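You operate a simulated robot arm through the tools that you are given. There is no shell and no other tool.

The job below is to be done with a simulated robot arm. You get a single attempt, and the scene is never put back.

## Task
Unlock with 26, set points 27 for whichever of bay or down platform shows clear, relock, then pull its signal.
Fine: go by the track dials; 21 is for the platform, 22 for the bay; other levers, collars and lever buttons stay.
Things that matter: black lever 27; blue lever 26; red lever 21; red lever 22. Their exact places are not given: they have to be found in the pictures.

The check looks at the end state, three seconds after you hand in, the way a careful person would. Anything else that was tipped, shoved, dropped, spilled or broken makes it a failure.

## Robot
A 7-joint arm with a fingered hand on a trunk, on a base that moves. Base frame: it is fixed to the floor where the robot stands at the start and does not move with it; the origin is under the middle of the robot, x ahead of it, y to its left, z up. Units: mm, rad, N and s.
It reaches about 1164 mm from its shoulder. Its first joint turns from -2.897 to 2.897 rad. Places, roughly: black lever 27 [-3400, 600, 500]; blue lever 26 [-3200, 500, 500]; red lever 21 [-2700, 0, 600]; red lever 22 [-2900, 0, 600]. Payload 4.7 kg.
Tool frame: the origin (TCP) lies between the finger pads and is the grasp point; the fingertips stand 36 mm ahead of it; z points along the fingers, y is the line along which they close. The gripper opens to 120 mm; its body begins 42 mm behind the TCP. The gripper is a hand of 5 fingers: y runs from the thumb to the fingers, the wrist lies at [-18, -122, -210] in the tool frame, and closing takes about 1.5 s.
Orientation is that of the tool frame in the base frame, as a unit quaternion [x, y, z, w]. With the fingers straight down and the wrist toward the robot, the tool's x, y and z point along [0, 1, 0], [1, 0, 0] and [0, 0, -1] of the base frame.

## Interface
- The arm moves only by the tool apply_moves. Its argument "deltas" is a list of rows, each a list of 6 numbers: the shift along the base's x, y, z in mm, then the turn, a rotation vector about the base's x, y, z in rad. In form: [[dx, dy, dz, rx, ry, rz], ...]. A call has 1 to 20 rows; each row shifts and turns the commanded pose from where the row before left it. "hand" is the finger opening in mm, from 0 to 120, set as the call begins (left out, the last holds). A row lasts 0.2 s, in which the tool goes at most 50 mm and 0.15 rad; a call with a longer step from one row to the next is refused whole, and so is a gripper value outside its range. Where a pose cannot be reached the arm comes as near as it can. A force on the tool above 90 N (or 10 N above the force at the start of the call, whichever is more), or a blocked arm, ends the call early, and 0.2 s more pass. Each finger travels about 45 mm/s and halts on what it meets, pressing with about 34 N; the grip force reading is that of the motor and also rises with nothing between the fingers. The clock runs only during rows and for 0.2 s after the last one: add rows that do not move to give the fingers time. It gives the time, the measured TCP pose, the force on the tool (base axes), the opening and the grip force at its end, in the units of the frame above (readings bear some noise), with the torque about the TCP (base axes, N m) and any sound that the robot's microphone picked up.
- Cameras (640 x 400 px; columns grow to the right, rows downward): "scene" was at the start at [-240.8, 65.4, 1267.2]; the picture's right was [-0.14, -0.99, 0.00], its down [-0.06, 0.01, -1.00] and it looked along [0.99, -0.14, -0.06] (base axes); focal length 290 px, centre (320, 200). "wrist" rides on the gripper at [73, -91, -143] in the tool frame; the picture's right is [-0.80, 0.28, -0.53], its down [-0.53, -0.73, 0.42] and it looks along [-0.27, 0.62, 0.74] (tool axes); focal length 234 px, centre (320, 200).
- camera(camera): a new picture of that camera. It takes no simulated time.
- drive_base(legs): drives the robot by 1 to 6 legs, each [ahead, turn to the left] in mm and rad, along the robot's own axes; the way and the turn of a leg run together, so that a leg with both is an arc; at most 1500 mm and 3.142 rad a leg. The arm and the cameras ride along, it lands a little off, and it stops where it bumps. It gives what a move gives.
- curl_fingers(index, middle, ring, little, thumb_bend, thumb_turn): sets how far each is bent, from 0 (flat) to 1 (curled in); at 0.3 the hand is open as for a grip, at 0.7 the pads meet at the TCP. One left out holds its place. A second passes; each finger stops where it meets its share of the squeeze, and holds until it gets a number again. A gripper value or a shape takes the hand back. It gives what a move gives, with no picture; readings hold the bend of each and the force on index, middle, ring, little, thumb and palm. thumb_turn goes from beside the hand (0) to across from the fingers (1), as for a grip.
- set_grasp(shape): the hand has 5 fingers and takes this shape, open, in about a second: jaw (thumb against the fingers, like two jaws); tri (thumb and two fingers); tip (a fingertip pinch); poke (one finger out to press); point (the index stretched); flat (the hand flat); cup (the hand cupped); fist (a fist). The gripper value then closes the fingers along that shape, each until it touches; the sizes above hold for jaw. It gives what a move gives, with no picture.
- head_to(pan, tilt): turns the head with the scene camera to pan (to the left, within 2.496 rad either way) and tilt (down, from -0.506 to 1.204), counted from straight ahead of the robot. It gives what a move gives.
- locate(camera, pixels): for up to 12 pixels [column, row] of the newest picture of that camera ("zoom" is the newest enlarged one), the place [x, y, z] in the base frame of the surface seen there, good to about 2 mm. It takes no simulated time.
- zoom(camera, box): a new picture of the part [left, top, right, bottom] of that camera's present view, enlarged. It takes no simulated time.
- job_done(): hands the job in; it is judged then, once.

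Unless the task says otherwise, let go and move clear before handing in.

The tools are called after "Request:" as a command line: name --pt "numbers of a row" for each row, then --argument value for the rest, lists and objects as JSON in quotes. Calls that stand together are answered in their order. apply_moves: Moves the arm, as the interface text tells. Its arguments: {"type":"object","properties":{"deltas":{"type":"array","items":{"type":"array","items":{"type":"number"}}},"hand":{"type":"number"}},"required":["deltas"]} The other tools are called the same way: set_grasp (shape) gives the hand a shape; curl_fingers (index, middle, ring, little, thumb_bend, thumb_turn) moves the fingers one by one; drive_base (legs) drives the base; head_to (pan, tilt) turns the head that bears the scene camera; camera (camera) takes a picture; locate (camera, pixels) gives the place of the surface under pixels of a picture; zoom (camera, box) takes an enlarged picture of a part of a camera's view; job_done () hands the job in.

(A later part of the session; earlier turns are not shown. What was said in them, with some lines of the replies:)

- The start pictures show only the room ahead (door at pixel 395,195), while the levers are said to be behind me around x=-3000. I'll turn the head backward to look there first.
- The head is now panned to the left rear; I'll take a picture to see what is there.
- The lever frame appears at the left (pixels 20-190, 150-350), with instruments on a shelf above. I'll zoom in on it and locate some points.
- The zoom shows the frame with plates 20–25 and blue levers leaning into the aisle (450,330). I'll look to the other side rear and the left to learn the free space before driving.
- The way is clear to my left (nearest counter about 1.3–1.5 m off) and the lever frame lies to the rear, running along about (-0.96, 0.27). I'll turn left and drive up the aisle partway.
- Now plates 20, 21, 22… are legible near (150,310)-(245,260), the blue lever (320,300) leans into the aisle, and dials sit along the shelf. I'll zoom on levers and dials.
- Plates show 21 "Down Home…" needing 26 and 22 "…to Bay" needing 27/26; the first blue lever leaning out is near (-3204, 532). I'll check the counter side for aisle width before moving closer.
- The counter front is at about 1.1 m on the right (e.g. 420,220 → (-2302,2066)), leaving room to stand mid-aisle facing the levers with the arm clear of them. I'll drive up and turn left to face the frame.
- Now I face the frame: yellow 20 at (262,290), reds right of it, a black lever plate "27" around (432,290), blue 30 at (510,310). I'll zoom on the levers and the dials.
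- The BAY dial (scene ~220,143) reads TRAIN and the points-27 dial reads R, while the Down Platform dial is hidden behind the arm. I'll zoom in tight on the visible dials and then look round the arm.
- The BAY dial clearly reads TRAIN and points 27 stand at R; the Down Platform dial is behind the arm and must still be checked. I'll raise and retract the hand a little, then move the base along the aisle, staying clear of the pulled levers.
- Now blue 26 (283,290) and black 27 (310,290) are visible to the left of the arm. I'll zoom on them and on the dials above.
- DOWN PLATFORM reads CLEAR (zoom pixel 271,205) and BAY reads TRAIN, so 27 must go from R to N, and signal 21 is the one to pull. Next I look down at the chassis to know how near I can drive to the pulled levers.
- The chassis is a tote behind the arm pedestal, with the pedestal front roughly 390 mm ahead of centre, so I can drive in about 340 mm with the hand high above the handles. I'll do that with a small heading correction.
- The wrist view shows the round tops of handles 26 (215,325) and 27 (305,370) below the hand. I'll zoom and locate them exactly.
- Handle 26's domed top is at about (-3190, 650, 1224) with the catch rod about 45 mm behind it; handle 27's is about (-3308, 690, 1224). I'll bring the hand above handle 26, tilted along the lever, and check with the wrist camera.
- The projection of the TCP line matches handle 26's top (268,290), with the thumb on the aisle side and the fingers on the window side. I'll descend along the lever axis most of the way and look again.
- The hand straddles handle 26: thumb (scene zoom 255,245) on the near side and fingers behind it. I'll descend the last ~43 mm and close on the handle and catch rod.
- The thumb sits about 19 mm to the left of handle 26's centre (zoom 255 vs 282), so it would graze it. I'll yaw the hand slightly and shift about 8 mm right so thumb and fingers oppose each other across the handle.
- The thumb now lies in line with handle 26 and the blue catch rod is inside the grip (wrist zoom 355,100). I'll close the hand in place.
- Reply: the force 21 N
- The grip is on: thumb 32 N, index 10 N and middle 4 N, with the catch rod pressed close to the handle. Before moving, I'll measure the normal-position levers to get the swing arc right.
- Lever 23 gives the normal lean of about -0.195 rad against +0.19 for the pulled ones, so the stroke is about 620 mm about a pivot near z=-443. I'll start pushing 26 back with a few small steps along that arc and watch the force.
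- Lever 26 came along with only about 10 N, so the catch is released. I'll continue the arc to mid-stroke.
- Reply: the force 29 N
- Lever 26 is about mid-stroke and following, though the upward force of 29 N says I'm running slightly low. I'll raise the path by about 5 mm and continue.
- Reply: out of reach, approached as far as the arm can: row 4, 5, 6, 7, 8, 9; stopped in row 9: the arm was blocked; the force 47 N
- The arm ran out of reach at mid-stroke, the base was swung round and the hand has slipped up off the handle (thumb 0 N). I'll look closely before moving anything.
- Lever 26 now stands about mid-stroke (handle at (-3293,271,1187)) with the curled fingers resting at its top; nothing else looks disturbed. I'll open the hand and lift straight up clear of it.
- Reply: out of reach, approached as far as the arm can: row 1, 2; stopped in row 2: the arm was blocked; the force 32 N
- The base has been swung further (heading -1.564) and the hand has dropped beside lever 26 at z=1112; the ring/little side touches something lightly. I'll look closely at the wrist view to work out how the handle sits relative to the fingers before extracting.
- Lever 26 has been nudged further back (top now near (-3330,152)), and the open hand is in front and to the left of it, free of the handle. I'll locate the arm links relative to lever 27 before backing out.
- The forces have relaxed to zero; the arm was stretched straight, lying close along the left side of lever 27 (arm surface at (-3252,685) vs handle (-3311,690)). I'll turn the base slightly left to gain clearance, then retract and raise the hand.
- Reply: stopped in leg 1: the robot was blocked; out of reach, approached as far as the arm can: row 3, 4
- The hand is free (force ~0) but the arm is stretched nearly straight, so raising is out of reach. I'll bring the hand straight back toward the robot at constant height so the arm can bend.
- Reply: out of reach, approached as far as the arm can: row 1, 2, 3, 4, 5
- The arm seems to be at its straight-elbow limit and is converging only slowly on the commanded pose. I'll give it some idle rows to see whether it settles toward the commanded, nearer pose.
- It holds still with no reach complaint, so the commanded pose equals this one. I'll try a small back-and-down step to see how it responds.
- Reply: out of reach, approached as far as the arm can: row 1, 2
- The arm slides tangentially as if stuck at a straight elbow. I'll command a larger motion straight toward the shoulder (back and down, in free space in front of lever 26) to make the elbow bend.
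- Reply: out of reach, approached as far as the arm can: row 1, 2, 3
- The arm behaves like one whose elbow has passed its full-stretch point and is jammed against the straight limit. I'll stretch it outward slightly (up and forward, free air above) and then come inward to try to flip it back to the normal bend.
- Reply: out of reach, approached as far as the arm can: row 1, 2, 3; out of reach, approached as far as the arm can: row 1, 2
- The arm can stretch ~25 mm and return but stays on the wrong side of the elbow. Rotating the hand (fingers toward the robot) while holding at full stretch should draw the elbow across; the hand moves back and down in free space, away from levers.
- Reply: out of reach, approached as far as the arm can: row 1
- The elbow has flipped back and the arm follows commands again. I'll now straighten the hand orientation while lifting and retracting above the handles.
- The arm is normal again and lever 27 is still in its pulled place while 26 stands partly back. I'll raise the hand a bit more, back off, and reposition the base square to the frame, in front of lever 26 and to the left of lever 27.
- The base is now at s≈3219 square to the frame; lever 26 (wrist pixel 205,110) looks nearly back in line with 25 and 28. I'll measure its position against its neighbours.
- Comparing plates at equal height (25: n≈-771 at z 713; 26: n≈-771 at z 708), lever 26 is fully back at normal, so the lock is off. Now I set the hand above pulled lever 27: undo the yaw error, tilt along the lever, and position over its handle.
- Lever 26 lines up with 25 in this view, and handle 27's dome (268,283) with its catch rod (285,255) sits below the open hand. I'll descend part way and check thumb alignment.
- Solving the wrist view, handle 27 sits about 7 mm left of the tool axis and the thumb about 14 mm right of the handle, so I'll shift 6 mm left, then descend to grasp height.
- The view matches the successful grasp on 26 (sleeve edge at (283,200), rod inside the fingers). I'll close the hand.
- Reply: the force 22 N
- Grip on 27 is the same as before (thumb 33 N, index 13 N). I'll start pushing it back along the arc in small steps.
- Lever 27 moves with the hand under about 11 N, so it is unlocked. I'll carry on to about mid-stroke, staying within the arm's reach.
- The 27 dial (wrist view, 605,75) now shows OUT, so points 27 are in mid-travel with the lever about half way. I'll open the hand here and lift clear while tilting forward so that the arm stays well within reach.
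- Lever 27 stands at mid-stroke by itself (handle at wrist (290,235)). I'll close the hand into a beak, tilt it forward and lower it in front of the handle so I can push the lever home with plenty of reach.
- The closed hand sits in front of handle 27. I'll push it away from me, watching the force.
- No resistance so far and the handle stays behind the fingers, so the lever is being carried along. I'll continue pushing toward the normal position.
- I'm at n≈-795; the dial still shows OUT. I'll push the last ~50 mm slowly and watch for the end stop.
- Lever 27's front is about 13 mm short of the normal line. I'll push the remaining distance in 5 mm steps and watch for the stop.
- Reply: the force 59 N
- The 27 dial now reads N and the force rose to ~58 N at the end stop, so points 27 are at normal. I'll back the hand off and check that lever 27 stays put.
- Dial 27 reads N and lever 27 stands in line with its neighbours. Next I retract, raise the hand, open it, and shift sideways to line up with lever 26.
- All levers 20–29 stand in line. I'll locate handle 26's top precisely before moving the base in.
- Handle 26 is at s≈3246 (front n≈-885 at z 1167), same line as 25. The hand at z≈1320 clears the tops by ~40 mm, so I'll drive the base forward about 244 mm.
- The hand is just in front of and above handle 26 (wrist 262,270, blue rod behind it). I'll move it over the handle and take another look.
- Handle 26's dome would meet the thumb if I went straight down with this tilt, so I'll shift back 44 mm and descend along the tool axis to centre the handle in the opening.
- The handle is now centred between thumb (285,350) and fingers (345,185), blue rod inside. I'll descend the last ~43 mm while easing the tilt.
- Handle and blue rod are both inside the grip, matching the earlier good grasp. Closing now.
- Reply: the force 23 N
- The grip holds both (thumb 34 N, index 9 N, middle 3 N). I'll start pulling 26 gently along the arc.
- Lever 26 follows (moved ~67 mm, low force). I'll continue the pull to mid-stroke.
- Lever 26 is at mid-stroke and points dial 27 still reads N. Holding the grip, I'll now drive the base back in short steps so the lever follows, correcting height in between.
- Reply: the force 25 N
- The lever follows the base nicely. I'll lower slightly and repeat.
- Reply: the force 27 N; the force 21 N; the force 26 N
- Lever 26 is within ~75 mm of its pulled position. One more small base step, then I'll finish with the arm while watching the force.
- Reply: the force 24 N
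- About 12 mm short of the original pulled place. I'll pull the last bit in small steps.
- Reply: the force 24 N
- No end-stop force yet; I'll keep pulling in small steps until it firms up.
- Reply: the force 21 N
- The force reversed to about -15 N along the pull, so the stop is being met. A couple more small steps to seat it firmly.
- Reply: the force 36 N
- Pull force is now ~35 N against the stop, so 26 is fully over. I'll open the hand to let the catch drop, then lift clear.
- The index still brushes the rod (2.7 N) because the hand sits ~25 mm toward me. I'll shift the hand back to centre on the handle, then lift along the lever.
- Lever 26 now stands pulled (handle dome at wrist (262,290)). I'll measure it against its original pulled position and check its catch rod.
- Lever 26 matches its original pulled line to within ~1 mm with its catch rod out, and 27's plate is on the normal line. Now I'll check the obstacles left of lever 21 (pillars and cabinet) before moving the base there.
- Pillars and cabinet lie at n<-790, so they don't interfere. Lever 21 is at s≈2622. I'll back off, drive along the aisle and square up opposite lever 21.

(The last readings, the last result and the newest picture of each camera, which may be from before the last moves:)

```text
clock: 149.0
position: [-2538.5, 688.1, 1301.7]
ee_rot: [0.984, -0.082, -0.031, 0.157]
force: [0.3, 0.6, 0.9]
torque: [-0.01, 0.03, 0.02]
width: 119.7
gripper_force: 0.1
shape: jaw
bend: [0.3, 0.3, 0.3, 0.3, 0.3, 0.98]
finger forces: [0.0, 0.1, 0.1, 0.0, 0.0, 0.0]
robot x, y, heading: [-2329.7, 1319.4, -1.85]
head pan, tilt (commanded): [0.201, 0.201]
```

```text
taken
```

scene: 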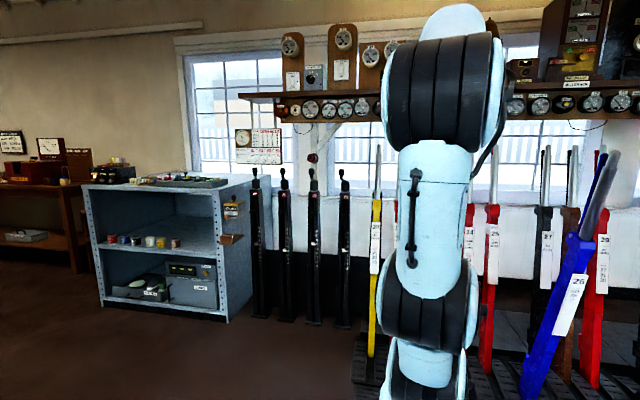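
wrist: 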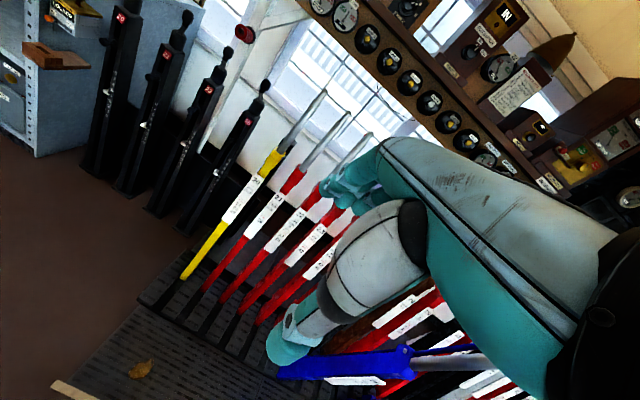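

I'm at s≈2605 opposite lever 21, n≈617. I'll drive straight forward about 495 mm (hand stays well short of the handles).

Request:
drive_base --legs '[[495, 0]]'

Request:
camera --camera "wrist"

Request:
camera --camera "scene"

```text
clock: 151.9
position: [-2678.2, 213.0, 1301.8]
ee_rot: [0.984, -0.081, -0.031, 0.156]
force: [0.0, -0.9, 0.3]
torque: [-0.03, 0.0, 0.01]
width: 119.6
gripper_force: 0.0
shape: jaw
bend: [0.3, 0.3, 0.3, 0.3, 0.3, 0.98]
finger forces: [0.0, 0.0, 0.1, 0.1, 0.0, 0.1]
robot x, y, heading: [-2465.7, 841.6, -1.853]
head pan, tilt (commanded): [0.201, 0.201]
```

```text
taken
```

wrist: 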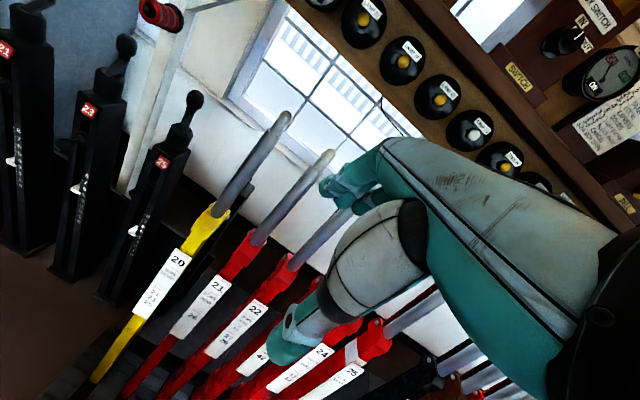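

```text
taken
```

scene: 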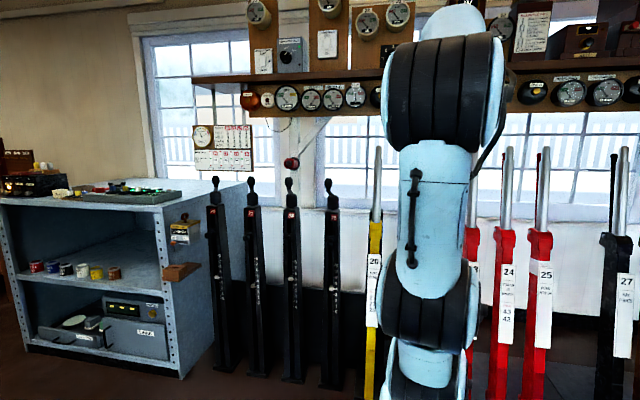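

Base is at n≈120. Lever 21's handle (wrist 328,158, plate "21" at (215,288)) is ahead; I'll locate it precisely and check for any collar.

Request:
zoom --camera "wrist" --box '[180, 90, 400, 340]'

Request:
locate --camera "wrist" --pixels '[[328, 156], [320, 167], [310, 178], [290, 200], [265, 232], [284, 120], [270, 138], [250, 165], [240, 180], [215, 290], [340, 220]]'

```text
1.60 times, centred on (290, 215) of wrist
```

zoom: 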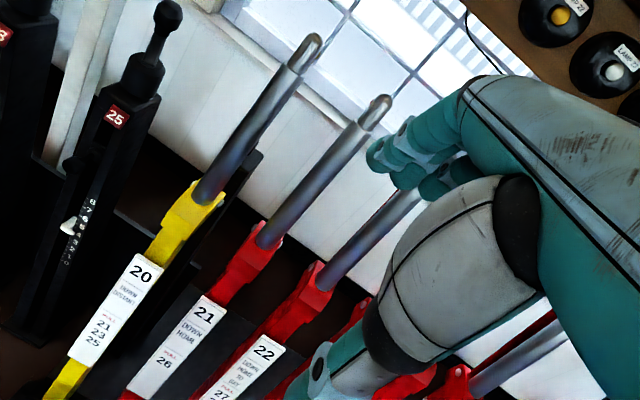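

```text
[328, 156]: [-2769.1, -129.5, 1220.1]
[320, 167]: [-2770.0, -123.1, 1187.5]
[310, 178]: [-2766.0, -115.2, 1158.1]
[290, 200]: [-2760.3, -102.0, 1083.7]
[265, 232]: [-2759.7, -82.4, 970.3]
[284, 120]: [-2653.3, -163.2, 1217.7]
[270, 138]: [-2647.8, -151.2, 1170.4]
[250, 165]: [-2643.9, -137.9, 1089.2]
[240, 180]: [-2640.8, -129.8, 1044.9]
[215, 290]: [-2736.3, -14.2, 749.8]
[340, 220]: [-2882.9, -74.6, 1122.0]
```

Lever 21's handle is at s≈2626 with the same normal line as 26, no collar on it, and its plate reads "21 DOWN HOME – 26". I'll bring the hand over it with the forward tilt used before.

Request:
apply_moves --pt "-7.2 -37.5 7 -0.0385 0.011 0" --pt "-10.6 -36.5 6 -0.0385 0.011 0" --pt "-10.6 -36.5 0 0 0 0" --pt "-10.6 -36.5 0 0 0 0" --pt "-10.6 -36.5 0 0 0 0" --pt "-10.6 -36.5 0 0 0 0" --pt "-10.6 -36.5 0 0 0 0" --pt "-10.6 -36.5 0 0 0 0" --pt "-10.6 -36.5 0 0 0 0" --pt "0 0 0 0 0 0"

Request:
camera --camera "wrist"

Request:
camera --camera "scene"

```text
clock: 154.1
position: [-2769.6, -118.0, 1314.8]
ee_rot: [0.977, -0.081, -0.038, 0.195]
force: [0.1, 0.0, -0.6]
torque: [0.0, -0.05, 0.03]
width: 120.0
gripper_force: 0.1
shape: jaw
bend: [0.3, 0.3, 0.3, 0.3, 0.3, 0.98]
finger forces: [0.0, 0.0, 0.0, 0.1, 0.1, 0.0]
robot x, y, heading: [-2460.6, 842.8, -1.849]
head pan, tilt (commanded): [0.201, 0.201]
```

```text
taken
```

wrist: 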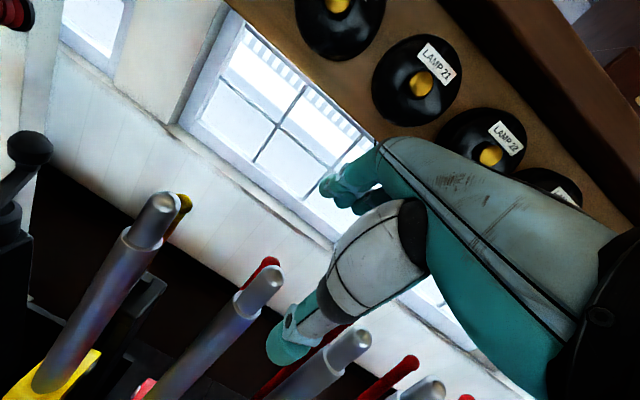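

```text
taken
```

scene: 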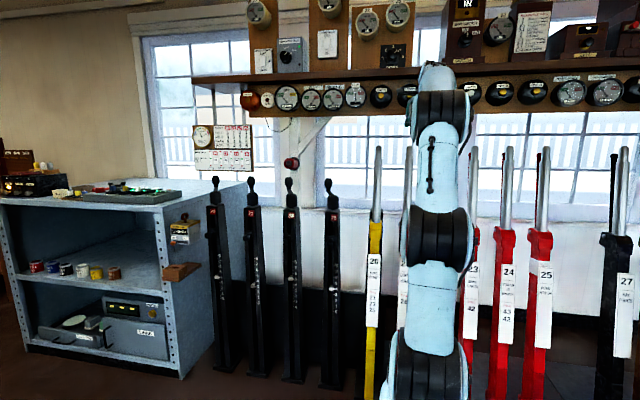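

The hand is above lever 21 (handle dome at wrist (265,280), red rod (268,263)). I'll measure the dome precisely before descending.

Request:
zoom --camera "wrist" --box '[190, 220, 350, 330]'

Request:
locate --camera "wrist" --pixels '[[262, 270], [270, 278], [265, 282], [255, 290], [275, 285], [240, 305], [225, 320], [268, 262]]'

```text
3.64 times, centred on (270, 275) of wrist
```

zoom: 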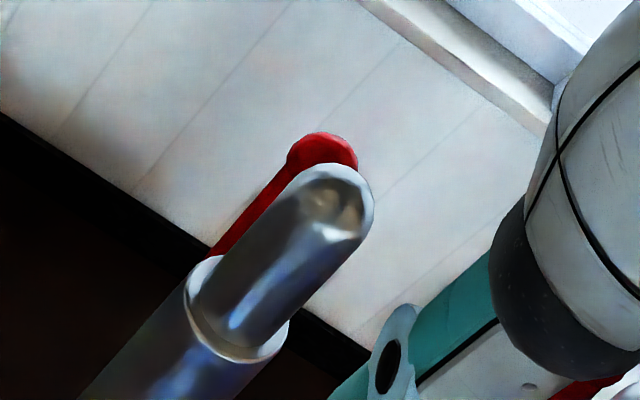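

```text
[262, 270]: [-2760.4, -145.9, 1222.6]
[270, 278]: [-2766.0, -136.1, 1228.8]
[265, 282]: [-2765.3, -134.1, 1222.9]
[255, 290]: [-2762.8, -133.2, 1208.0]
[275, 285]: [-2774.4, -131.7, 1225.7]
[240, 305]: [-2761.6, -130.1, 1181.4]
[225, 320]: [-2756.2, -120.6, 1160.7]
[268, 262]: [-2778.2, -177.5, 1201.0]
```

The dome centre is at s≈2619, so I'll shift ~4 mm left while descending along the tool axis.

Request:
apply_moves --pt "1.1 -12.2 -27.6 0 0 0" --pt "-3.2 -10.9 -27.6 0 0 0" --pt "-3.2 -10.9 -26 0 0 0" --pt "0 0 0 0 0 0"

Request:
camera --camera "wrist"

```text
clock: 155.1
position: [-2775.4, -152.1, 1232.2]
ee_rot: [0.977, -0.081, -0.039, 0.195]
force: [0.1, -1.0, -1.5]
torque: [-0.01, 0.03, -0.01]
width: 119.9
gripper_force: 0.1
shape: jaw
bend: [0.3, 0.3, 0.3, 0.3, 0.3, 0.98]
finger forces: [0.0, 0.1, 0.1, 0.0, 0.0, 0.0]
robot x, y, heading: [-2463.3, 845.0, -1.847]
head pan, tilt (commanded): [0.201, 0.201]
```

```text
taken
```

wrist: 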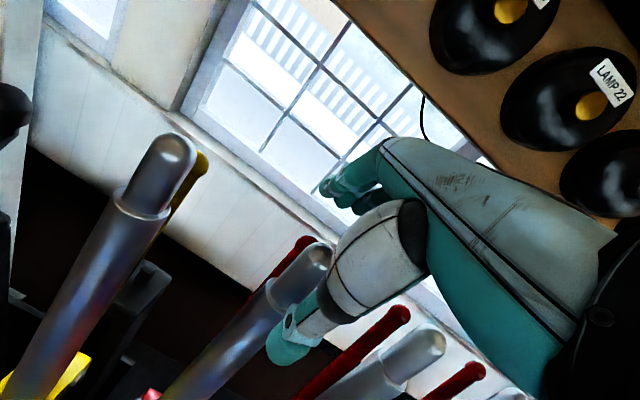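

This matches the view I had over lever 26 at the same stage. I'll descend the last 42 mm while easing the tilt, and check.

Request:
apply_moves --pt "0.5 1.7 -14 0.08 -0.0233 0" --pt "0.5 1.7 -14 0.08 -0.0233 0" --pt "0.5 1.7 -13 0.08 -0.0233 0" --pt "0 0 0 0 0 0"

Request:
zoom --camera "wrist" --box '[200, 160, 440, 380]'

```text
clock: 156.1
position: [-2774.3, -146.8, 1193.9]
ee_rot: [0.994, -0.083, -0.014, 0.074]
force: [-0.2, -0.3, 0.1]
torque: [-0.03, 0.02, 0.03]
width: 119.8
gripper_force: 0.1
shape: jaw
bend: [0.3, 0.3, 0.3, 0.3, 0.3, 0.98]
finger forces: [0.0, 0.1, 0.0, 0.0, 0.0, 0.0]
robot x, y, heading: [-2464.9, 844.4, -1.848]
head pan, tilt (commanded): [0.201, 0.201]
```

```text
1.82 times, centred on (320, 270) of wrist
```

zoom: 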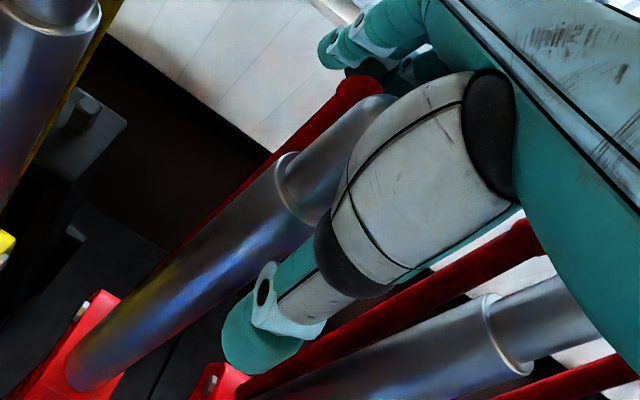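

The view is nearly identical to the good grasp on 26: handle between thumb and fingers with the red rod inside (355,85). Closing the hand.

Request:
apply_moves --pt "0 0 0 0 0 0" --pt "0 0 0 0 0 0" --pt "0 0 0 0 0 0" --pt "0 0 0 0 0 0" --pt "0 0 0 0 0 0" --pt "0 0 0 0 0 0" --pt "0 0 0 0 0 0" --pt "0 0 0 0 0 0" --pt "0 0 0 0 0 0" --pt "0 0 0 0 0 0" --hand 0

Request:
zoom --camera "wrist" --box '[200, 160, 440, 380]'

```text
clock: 158.3
position: [-2774.5, -145.2, 1194.7]
ee_rot: [0.994, -0.081, -0.014, 0.074]
force: [7.7, 20.9, -1.5]
torque: [0.67, -0.21, 0.04]
width: 51.1
gripper_force: 33.6
shape: jaw
bend: [0.75, 0.55, 0.53, 0.49, 0.68, 1.0]
finger forces: [9.9, 3.0, 0.0, 0.0, 34.1, 0.0]
robot x, y, heading: [-2464.9, 840.6, -1.851]
head pan, tilt (commanded): [0.201, 0.201]
```

```text
1.82 times, centred on (320, 270) of wrist
```

zoom: 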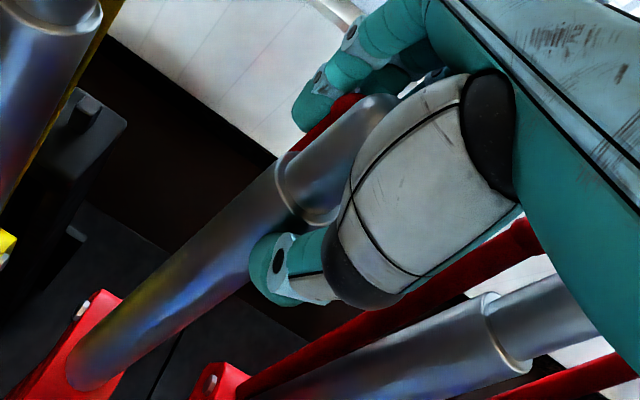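

Same grip as on 26 (thumb 34 N, index 10 N, middle 3 N). I'll start pulling lever 21 gently.

Request:
apply_moves --pt "2.8 9.6 1.9 -0.005 0.0015 0" --pt "4.2 14.4 2.8 -0.007 0.002 0" --pt "5.6 19.2 3.6 -0.007 0.002 0" --pt "6.8 23.5 4.3 -0.007 0.002 0"

Request:
camera --camera "wrist"

```text
clock: 159.3
position: [-2755.4, -78.7, 1204.1]
ee_rot: [0.993, -0.083, -0.016, 0.087]
force: [-5.0, -5.7, -12.2]
torque: [0.03, 0.15, 0.0]
width: 47.9
gripper_force: 34.0
shape: jaw
bend: [0.74, 0.49, 0.53, 0.49, 0.74, 1.0]
finger forces: [19.0, 11.6, 0.1, 0.1, 23.6, 0.1]
robot x, y, heading: [-2462.2, 842.9, -1.853]
head pan, tilt (commanded): [0.201, 0.201]
```

```text
taken
```

wrist: 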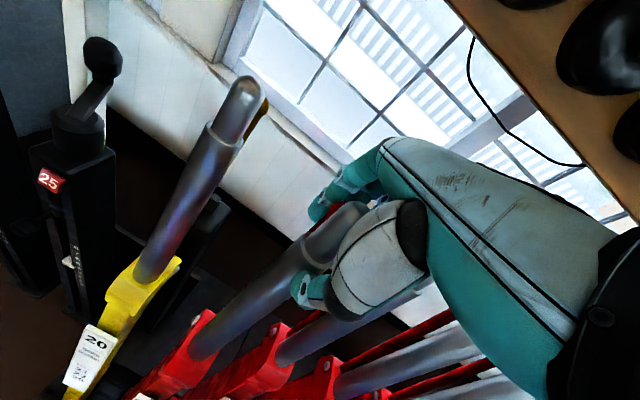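

Lever 21 is released and moving with the hand. I'll continue the pull to mid-stroke.

Request:
apply_moves --pt "6.8 23.5 3.4 -0.007 0.002 0" --pt "6.8 23.5 3.1 -0.007 0.002 0" --pt "6.8 23.5 2.9 -0.007 0.002 0" --pt "6.8 23.5 2.4 -0.007 0.002 0" --pt "6.8 23.5 2.1 -0.007 0.002 0" --pt "6.8 23.5 1.7 -0.007 0.002 0" --pt "6.8 23.5 1.4 -0.007 0.002 0" --pt "6.8 23.5 0.9 -0.007 0.002 0" --pt "6.8 23.5 0.7 -0.007 0.002 0" --pt "6.8 23.5 0.3 -0.007 0.002 0"

Request:
camera --camera "wrist"

Request:
camera --camera "scene"

```text
clock: 161.5
position: [-2686.9, 156.3, 1222.6]
ee_rot: [0.989, -0.08, -0.023, 0.122]
force: [-8.5, 0.5, -16.5]
torque: [0.28, 0.13, -0.08]
width: 45.5
gripper_force: 34.0
shape: jaw
bend: [0.74, 0.51, 0.53, 0.49, 0.73, 1.0]
finger forces: [15.6, 9.7, 0.1, 0.0, 26.4, 0.0]
robot x, y, heading: [-2469.4, 842.8, -1.844]
head pan, tilt (commanded): [0.201, 0.201]
```

```text
taken
```

wrist: 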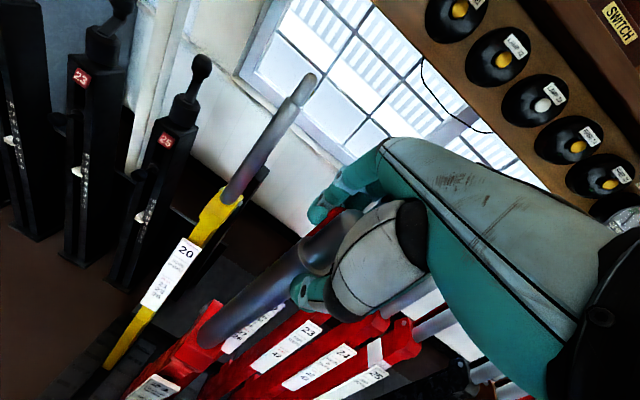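

```text
taken
```

scene: 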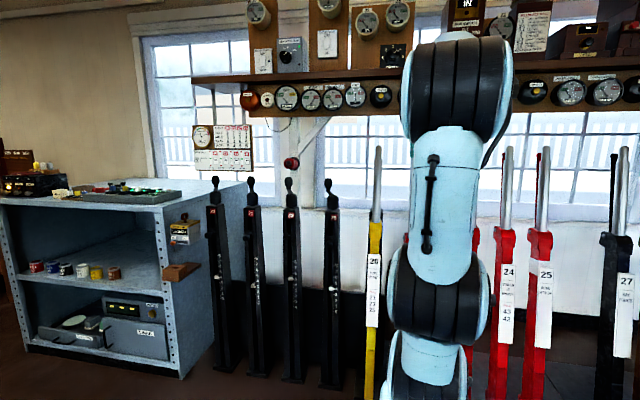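

Lever 21 is at mid-stroke with a steady grip. As before, I'll drive the base back in short steps with small height corrections.

Request:
drive_base --legs '[[-80, 0]]'

Request:
apply_moves --pt "0 0 -4 -0.02 0.006 0"

Request:
drive_base --legs '[[-80, 0]]'

Request:
camera --camera "wrist"

```text
clock: 162.5
position: [-2662.9, 232.1, 1223.1]
ee_rot: [0.989, -0.081, -0.023, 0.122]
force: [-8.8, -1.6, -21.4]
torque: [0.11, 0.16, -0.06]
width: 44.8
gripper_force: 34.2
shape: jaw
bend: [0.74, 0.51, 0.53, 0.49, 0.73, 1.0]
finger forces: [15.5, 10.1, 0.0, 0.1, 24.8, 0.0]
robot x, y, heading: [-2443.2, 917.7, -1.855]
head pan, tilt (commanded): [0.201, 0.201]
```

```text
clock: 162.9
position: [-2663.5, 233.5, 1221.9]
ee_rot: [0.987, -0.081, -0.025, 0.134]
force: [-4.9, 3.0, 8.0]
torque: [0.32, 0.14, -0.08]
width: 47.0
gripper_force: 34.1
shape: jaw
bend: [0.74, 0.51, 0.53, 0.49, 0.73, 1.0]
finger forces: [17.2, 11.0, 0.1, 0.1, 31.0, 0.0]
robot x, y, heading: [-2441.2, 918.5, -1.855]
head pan, tilt (commanded): [0.201, 0.201]
```

```text
clock: 164.0
position: [-2641.0, 310.3, 1216.4]
ee_rot: [0.988, -0.081, -0.024, 0.129]
force: [-3.3, -2.0, -20.1]
torque: [-0.07, 0.11, 0.11]
width: 45.0
gripper_force: 34.2
shape: jaw
bend: [0.74, 0.51, 0.53, 0.49, 0.73, 1.0]
finger forces: [16.1, 9.3, 0.1, 0.0, 24.8, 0.1]
robot x, y, heading: [-2422.1, 997.7, -1.849]
head pan, tilt (commanded): [0.201, 0.201]
```

```text
taken
```

wrist: 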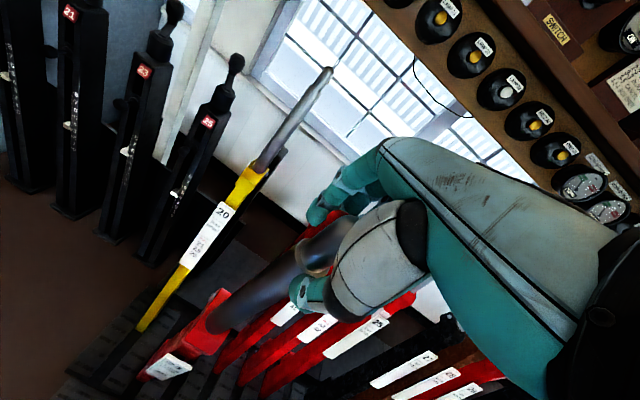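

Lever 21 keeps following with a steady grip. Two more steps back, then I'll finish with the arm.

Request:
apply_moves --pt "0 0 -7 -0.02 0.006 0"

Request:
drive_base --legs '[[-80, 0]]'

Request:
apply_moves --pt "0 0 -7 -0.02 0.006 0"

Request:
drive_base --legs '[[-40, 0]]'

Request:
apply_moves --pt "2.8 9.6 -4 -0.007 0.002 0" --pt "2.8 9.6 -2 -0.007 0.002 0"

```text
clock: 164.4
position: [-2640.3, 313.0, 1213.6]
ee_rot: [0.986, -0.082, -0.027, 0.144]
force: [-0.6, 0.3, 19.5]
torque: [-0.1, 0.16, 0.08]
width: 47.8
gripper_force: 34.2
shape: jaw
bend: [0.74, 0.5, 0.53, 0.49, 0.74, 1.0]
finger forces: [18.6, 11.8, 0.0, 0.1, 29.5, 0.0]
robot x, y, heading: [-2421.1, 1000.5, -1.856]
head pan, tilt (commanded): [0.201, 0.201]
```

```text
clock: 165.5
position: [-2618.9, 388.9, 1206.4]
ee_rot: [0.987, -0.082, -0.026, 0.137]
force: [-0.2, -0.3, -23.7]
torque: [-0.17, 0.04, 0.09]
width: 44.7
gripper_force: 33.7
shape: jaw
bend: [0.74, 0.52, 0.53, 0.49, 0.72, 1.0]
finger forces: [15.9, 7.8, 0.0, 0.0, 25.7, 0.0]
robot x, y, heading: [-2400.7, 1079.3, -1.85]
head pan, tilt (commanded): [0.201, 0.201]
```

```text
clock: 165.9
position: [-2618.0, 391.5, 1203.7]
ee_rot: [0.985, -0.081, -0.028, 0.151]
force: [-0.8, 3.2, 17.7]
torque: [-0.05, 0.12, 0.06]
width: 47.4
gripper_force: 33.4
shape: jaw
bend: [0.74, 0.51, 0.53, 0.49, 0.73, 1.0]
finger forces: [18.0, 10.9, 0.0, 0.0, 30.2, 0.0]
robot x, y, heading: [-2396.3, 1076.1, -1.855]
head pan, tilt (commanded): [0.201, 0.201]
```

```text
clock: 166.7
position: [-2607.3, 428.2, 1198.8]
ee_rot: [0.986, -0.081, -0.027, 0.146]
force: [0.3, 3.8, -5.3]
torque: [-0.16, 0.05, 0.11]
width: 46.8
gripper_force: 34.2
shape: jaw
bend: [0.75, 0.51, 0.53, 0.49, 0.73, 1.0]
finger forces: [16.2, 8.7, 0.0, 0.1, 28.4, 0.0]
robot x, y, heading: [-2388.1, 1117.9, -1.857]
head pan, tilt (commanded): [0.201, 0.201]
```

```text
clock: 167.3
position: [-2602.0, 449.3, 1194.0]
ee_rot: [0.984, -0.08, -0.029, 0.155]
force: [2.2, 4.5, 10.8]
torque: [-0.2, 0.03, 0.14]
width: 46.8
gripper_force: 33.4
shape: jaw
bend: [0.74, 0.51, 0.53, 0.49, 0.73, 1.0]
finger forces: [17.1, 9.5, 0.1, 0.0, 28.8, 0.1]
robot x, y, heading: [-2386.9, 1115.8, -1.853]
head pan, tilt (commanded): [0.201, 0.201]
```

About 20 mm to go. Pulling in small steps until the stop is felt.

Request:
apply_moves --pt "1.4 4.8 -1 0 0 0" --pt "1.4 4.8 -1 0 0 0" --pt "1.4 4.8 -1 0 0 0" --pt "1.4 4.8 0 0 0 0" --pt "0 0 0 0 0 0"

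```text
clock: 168.5
position: [-2594.9, 468.0, 1190.2]
ee_rot: [0.985, -0.081, -0.028, 0.153]
force: [1.0, 4.8, 12.8]
torque: [-0.38, 0.1, 0.09]
width: 47.4
gripper_force: 34.1
shape: jaw
bend: [0.75, 0.51, 0.53, 0.49, 0.73, 1.0]
finger forces: [17.2, 9.8, 0.0, 0.0, 29.0, 0.1]
robot x, y, heading: [-2385.7, 1118.3, -1.851]
head pan, tilt (commanded): [0.201, 0.201]
```

Request:
apply_moves --pt "1.4 4.8 -0.5 0 0 0" --pt "1.4 4.8 -0.5 0 0 0" --pt "1.4 4.8 0 0 0 0" --pt "0 0 0 0 0 0"

Request:
camera --camera "wrist"

```text
clock: 169.5
position: [-2590.6, 480.0, 1186.3]
ee_rot: [0.985, -0.081, -0.028, 0.152]
force: [-1.7, -15.1, -1.9]
torque: [-0.65, 0.26, 0.37]
width: 44.7
gripper_force: 33.7
shape: jaw
bend: [0.74, 0.45, 0.53, 0.49, 0.76, 1.0]
finger forces: [14.7, 18.4, 0.0, 0.0, 15.8, 0.0]
robot x, y, heading: [-2386.4, 1116.9, -1.851]
head pan, tilt (commanded): [0.201, 0.201]
```

```text
taken
```

wrist: 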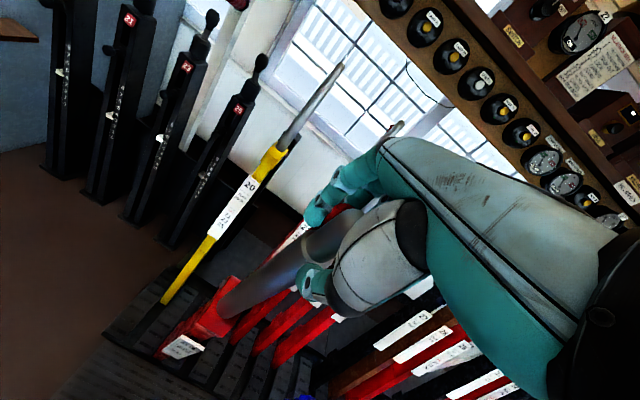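

The stop is being met (force reversed to about -15 N). Two more small steps to seat it fully.

Request:
apply_moves --pt "1.4 4.8 0 0 0 0" --pt "1.4 4.8 0 0 0 0" --pt "0 0 0 0 0 0"

```text
clock: 170.3
position: [-2589.5, 488.6, 1187.4]
ee_rot: [0.985, -0.081, -0.028, 0.152]
force: [-2.4, -30.8, -1.1]
torque: [-0.1, 0.43, 0.4]
width: 47.4
gripper_force: 34.2
shape: jaw
bend: [0.75, 0.42, 0.53, 0.49, 0.8, 1.0]
finger forces: [20.4, 23.4, 0.1, 0.1, 9.9, 0.0]
robot x, y, heading: [-2388.3, 1116.6, -1.858]
head pan, tilt (commanded): [0.201, 0.201]
```

Lever 21 is seated against its stop (~30 N). I'll open the hand, re-centre, and lift clear along the lever.

Request:
apply_moves --pt "0 0 0 0 0 0" --pt "0 0 0 0 0 0" --pt "0 0 0 0 0 0" --pt "0 0 0 0 0 0" --pt "0 0 0 0 0 0" --pt "0 0 0 0 0 0" --pt "0 0 0 0 0 0" --pt "0 0 0 0 0 0" --hand 120

Request:
apply_moves --pt "-2.8 -9.6 0 0 0 0" --pt "-2.8 -9.6 0 0 0 0" --pt "0 0 0 0 0 0"

Request:
zoom --camera "wrist" --box '[200, 160, 440, 380]'

```text
clock: 172.1
position: [-2588.9, 491.0, 1188.8]
ee_rot: [0.984, -0.081, -0.029, 0.153]
force: [5.6, -2.4, -3.8]
torque: [0.23, 0.04, 0.3]
width: 119.5
gripper_force: 0.2
shape: jaw
bend: [0.3, 0.3, 0.3, 0.3, 0.3, 0.98]
finger forces: [5.5, 0.2, 0.1, 0.0, 0.0, 0.0]
robot x, y, heading: [-2386.5, 1114.0, -1.853]
head pan, tilt (commanded): [0.201, 0.201]
```

```text
clock: 172.9
position: [-2593.4, 471.6, 1188.9]
ee_rot: [0.985, -0.08, -0.028, 0.153]
force: [-0.4, -0.1, 0.0]
torque: [0.03, -0.04, 0.02]
width: 119.8
gripper_force: 0.0
shape: jaw
bend: [0.3, 0.3, 0.3, 0.3, 0.3, 0.98]
finger forces: [0.0, 0.0, 0.0, 0.0, 0.0, 0.1]
robot x, y, heading: [-2387.7, 1114.2, -1.849]
head pan, tilt (commanded): [0.201, 0.201]
```

```text
1.82 times, centred on (320, 270) of wrist
```

zoom: 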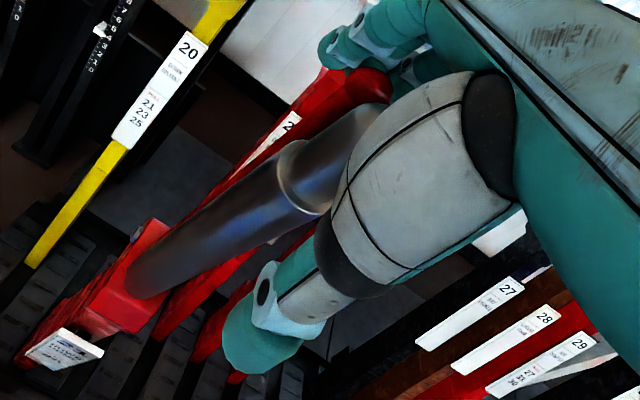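

The handle and rod are free of the fingers (forces 0). I'll lift straight up along the lever and check the result.

Request:
apply_moves --pt "1.5 5.2 25 0 0 0" --pt "1.5 5.2 30 0 0 0" --pt "1.5 5.2 30 0 0 0" --pt "1.5 5.2 28 0 0 0" --pt "0 0 0 0 0 0"

Request:
camera --camera "wrist"

Request:
zoom --camera "wrist" --box '[130, 200, 370, 380]'

Request:
locate --camera "wrist" --pixels '[[268, 290], [240, 310], [220, 322], [200, 335], [275, 265], [185, 350], [165, 362]]'

```text
clock: 174.1
position: [-2588.8, 492.4, 1301.6]
ee_rot: [0.984, -0.081, -0.029, 0.153]
force: [0.7, 0.0, 0.1]
torque: [-0.01, 0.02, 0.01]
width: 119.9
gripper_force: 0.2
shape: jaw
bend: [0.3, 0.3, 0.3, 0.3, 0.3, 0.98]
finger forces: [0.1, 0.0, 0.0, 0.0, 0.1, 0.0]
robot x, y, heading: [-2389.9, 1116.3, -1.852]
head pan, tilt (commanded): [0.201, 0.201]
```

```text
taken
```

wrist: 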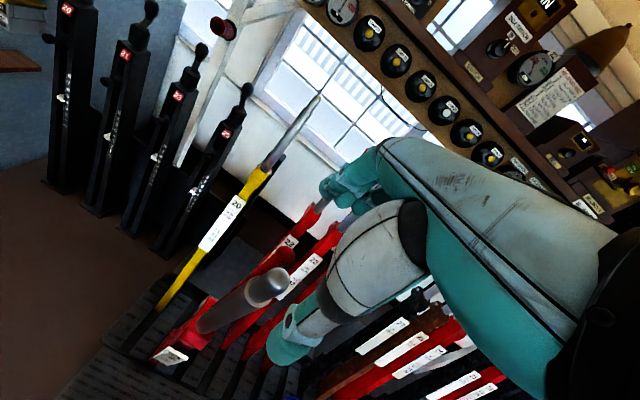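

```text
2.22 times, centred on (250, 290) of wrist
```

zoom: 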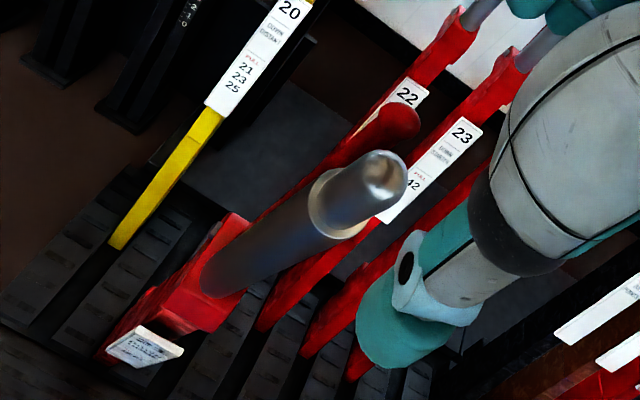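

```text
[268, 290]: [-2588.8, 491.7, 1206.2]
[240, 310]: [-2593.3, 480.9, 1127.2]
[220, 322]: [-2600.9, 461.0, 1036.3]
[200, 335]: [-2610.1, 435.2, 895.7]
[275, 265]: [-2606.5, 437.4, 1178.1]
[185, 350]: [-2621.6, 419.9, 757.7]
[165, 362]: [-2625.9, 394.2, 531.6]
```

Lever 21 stands pulled with its rod sprung out, like 26. I'll back the robot off and survey the whole frame and the repeaters.

Request:
drive_base --legs '[[-250, 0]]'

Request:
head_to --pan -0.35 --tilt 0.15

Request:
camera --camera "scene"

Request:
zoom --camera "scene" --box '[300, 60, 640, 280]'

Request:
head_to --pan 0.45 --tilt 0.1

Request:
camera --camera "scene"

```text
clock: 175.9
position: [-2520.2, 728.6, 1301.3]
ee_rot: [0.985, -0.081, -0.029, 0.153]
force: [0.1, -0.6, 0.0]
torque: [0.01, -0.02, 0.0]
width: 119.8
gripper_force: 0.1
shape: jaw
bend: [0.3, 0.3, 0.3, 0.3, 0.3, 0.98]
finger forces: [0.0, 0.1, 0.0, 0.1, 0.0, 0.0]
robot x, y, heading: [-2317.4, 1351.2, -1.851]
head pan, tilt (commanded): [0.201, 0.201]
```

```text
clock: 176.9
position: [-2520.3, 729.6, 1301.4]
ee_rot: [0.985, -0.079, -0.028, 0.153]
force: [-0.9, -0.2, 0.0]
torque: [0.01, 0.01, 0.0]
width: 119.7
gripper_force: 0.1
shape: jaw
bend: [0.3, 0.3, 0.3, 0.3, 0.3, 0.98]
finger forces: [0.0, 0.1, 0.1, 0.1, 0.0, 0.0]
robot x, y, heading: [-2319.0, 1353.3, -1.852]
head pan, tilt (commanded): [-0.351, 0.15]
```

```text
taken
```

scene: 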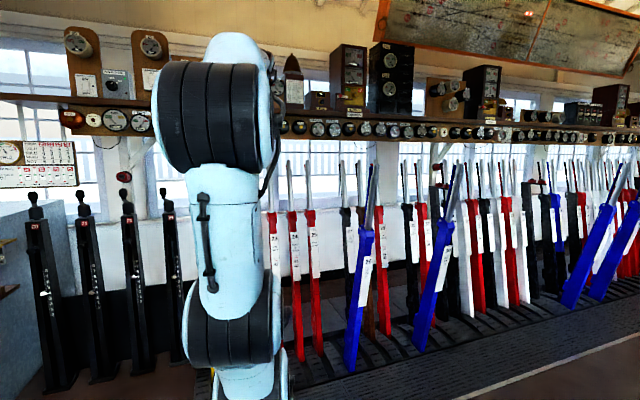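

```text
1.82 times, centred on (470, 170) of scene
```

zoom: 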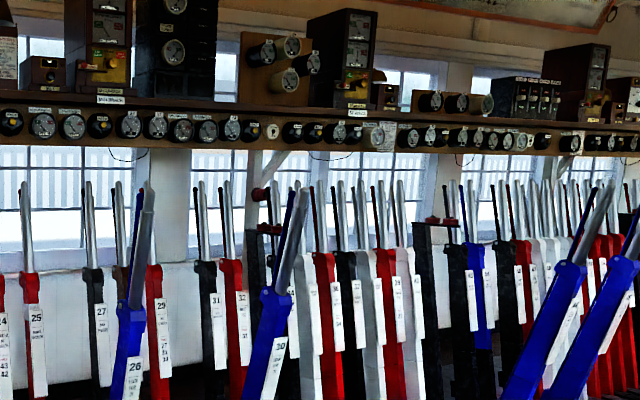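

```text
clock: 178.0
position: [-2520.1, 729.3, 1301.9]
ee_rot: [0.984, -0.081, -0.029, 0.153]
force: [-0.3, 0.1, 0.1]
torque: [0.01, 0.01, -0.02]
width: 120.0
gripper_force: 0.0
shape: jaw
bend: [0.3, 0.3, 0.3, 0.3, 0.3, 0.98]
finger forces: [0.0, 0.0, 0.1, 0.0, 0.0, 0.1]
robot x, y, heading: [-2320.8, 1349.3, -1.852]
head pan, tilt (commanded): [0.45, 0.099]
```

```text
taken
```

scene: 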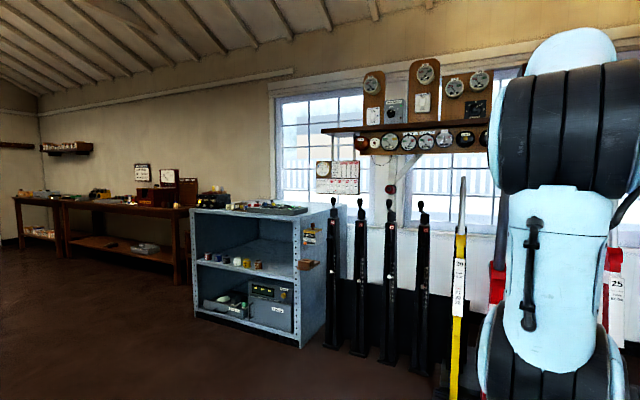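

Lever 26 is pulled, 27 in line at normal; nothing else looks disturbed. I'll zoom on the signal repeaters at the top left to see if 21 now shows OFF.

Request:
zoom --camera "scene" --box '[355, 50, 495, 160]'

Request:
zoom --camera "scene" --box '[440, 160, 540, 400]'

```text
3.64 times, centred on (425, 105) of scene
```

zoom: 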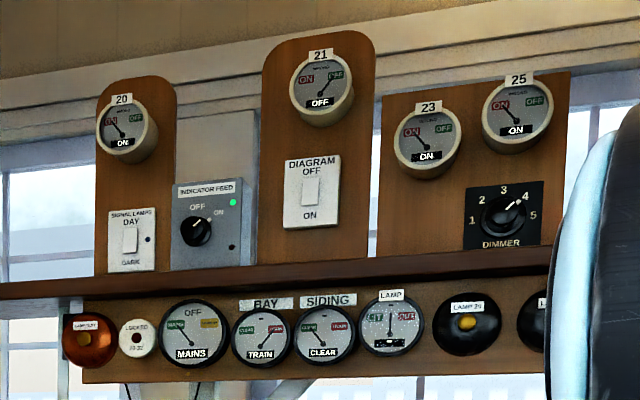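

```text
1.67 times, centred on (490, 280) of scene
```

zoom: 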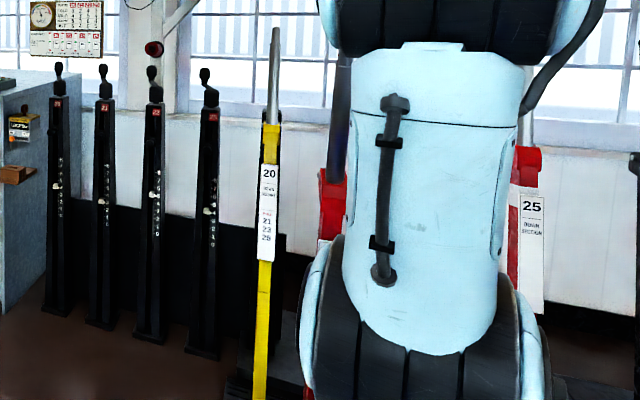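

Signal repeater 21 now shows OFF while 20, 23 and 25 stay ON. I'll turn the base aside a little to get an unobstructed look at levers 20–30 and the 27 dial for a final check.

Request:
drive_base --legs '[[-150, 0], [0, 0.7]]'

Request:
head_to --pan -0.85 --tilt 0.15

Request:
camera --camera "scene"

Request:
zoom --camera "scene" --box '[200, 130, 520, 330]'

```text
clock: 181.3
position: [-2030.3, 892.7, 1301.5]
ee_rot: [0.953, 0.261, 0.025, 0.154]
force: [0.4, 0.7, 0.1]
torque: [0.01, -0.04, -0.01]
width: 119.8
gripper_force: 0.1
shape: jaw
bend: [0.3, 0.3, 0.3, 0.3, 0.3, 0.98]
finger forces: [0.1, 0.0, 0.0, 0.1, 0.0, 0.0]
robot x, y, heading: [-2274.3, 1497.4, -1.149]
head pan, tilt (commanded): [0.45, 0.099]
```

```text
clock: 182.8
position: [-2029.4, 892.8, 1302.6]
ee_rot: [0.953, 0.262, 0.025, 0.153]
force: [0.3, 0.1, 0.1]
torque: [0.0, 0.03, 0.01]
width: 119.9
gripper_force: 0.0
shape: jaw
bend: [0.3, 0.3, 0.3, 0.3, 0.3, 0.98]
finger forces: [0.0, 0.0, 0.1, 0.0, 0.1, 0.1]
robot x, y, heading: [-2273.9, 1500.3, -1.153]
head pan, tilt (commanded): [-0.85, 0.15]
```

```text
taken
```

scene: 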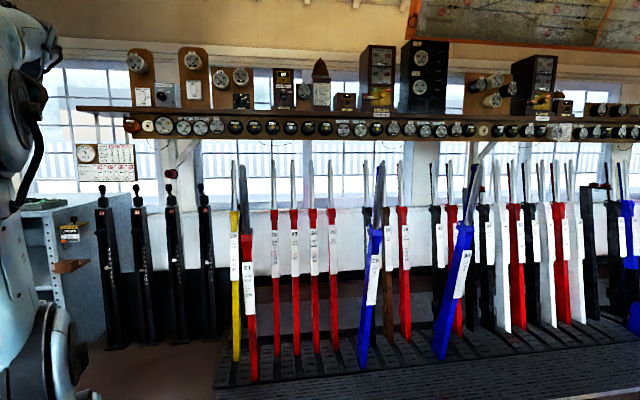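

```text
2.00 times, centred on (360, 230) of scene
```

zoom: 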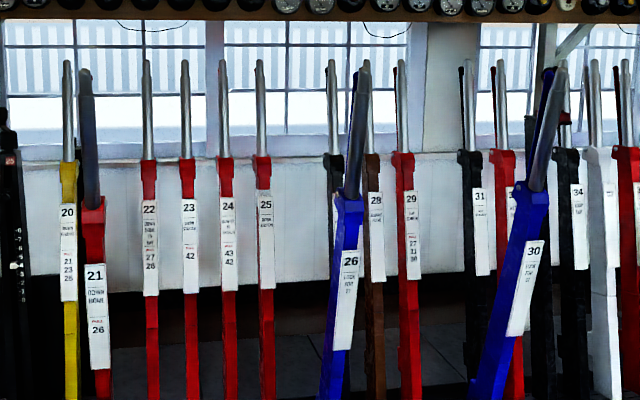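

The frame shows 21 and 26 pulled, 27 normal, everything else as before. I'll verify the three lever lines numerically and read the dials one last time.

Request:
locate --camera "zoom" --pixels '[[97, 300], [98, 350], [92, 150], [90, 190], [349, 280], [342, 330], [361, 100], [353, 160], [530, 260], [518, 310], [556, 100], [542, 160]]'

Request:
zoom --camera "scene" --box '[320, 105, 500, 150]'

Request:
zoom --camera "scene" --box '[340, 160, 420, 260]'

```text
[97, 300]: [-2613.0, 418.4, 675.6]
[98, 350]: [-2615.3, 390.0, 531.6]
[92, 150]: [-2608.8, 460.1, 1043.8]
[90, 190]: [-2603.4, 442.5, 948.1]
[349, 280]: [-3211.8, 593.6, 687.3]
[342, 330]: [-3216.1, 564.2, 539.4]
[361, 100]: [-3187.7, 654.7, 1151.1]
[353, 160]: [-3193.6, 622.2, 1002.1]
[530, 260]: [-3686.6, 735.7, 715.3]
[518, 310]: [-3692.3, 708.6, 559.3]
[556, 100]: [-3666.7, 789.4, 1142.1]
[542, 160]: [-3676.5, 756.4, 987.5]
```

```text
3.56 times, centred on (410, 128) of scene
```

zoom: 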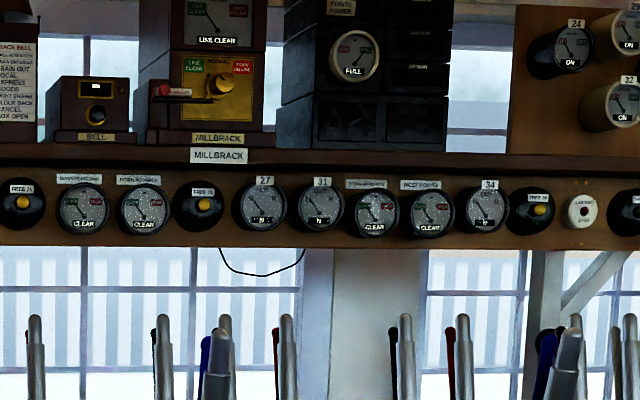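

```text
4.00 times, centred on (380, 210) of scene
```

zoom: 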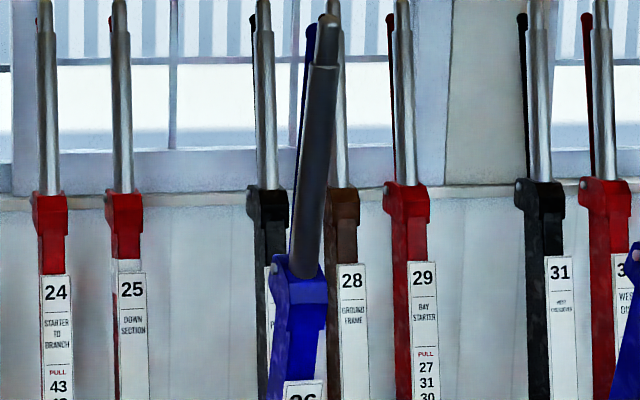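

The final check is good. The 27 dial reads N, repeater 21 shows OFF, and levers 21 and 26 line up with the untouched pulled lever 30 to within 2–3 mm (n≈-325, -326, -328 at z≈687). The hand is open and well clear, so I'm handing in.

Request:
job_done

```text
The job is handed in.
```

The down platform showed clear and the bay showed a train. I set points 27 for the platform and pulled signal 21. The job is handed in.

- **Unlock:** I pushed lever 26 back to normal.
- **Points:** I moved lever 27 from reverse to normal, and its dial now reads N.
- **Relock:** I pulled lever 26 fully over again, and its catch rod sprang back out.
- **Signal:** I pulled lever 21, and its repeater now shows OFF. The neighbouring repeaters I could read (20, 23, 24 and 25) still show ON.

At the last check, levers 21 and 26 lined up with lever 30, which was already pulled and which I didn't touch, to within about 3 mm.

While pushing lever 26 back, the arm ran out of reach and jammed at full stretch. The hand slipped off the handle, and the base swung round before I got it free. The arm ended up lying close beside lever 27, and the hand knocked lever 26 the rest of the way home. Nothing else looked moved in the pictures afterwards, though I didn't inspect every lever and instrument.
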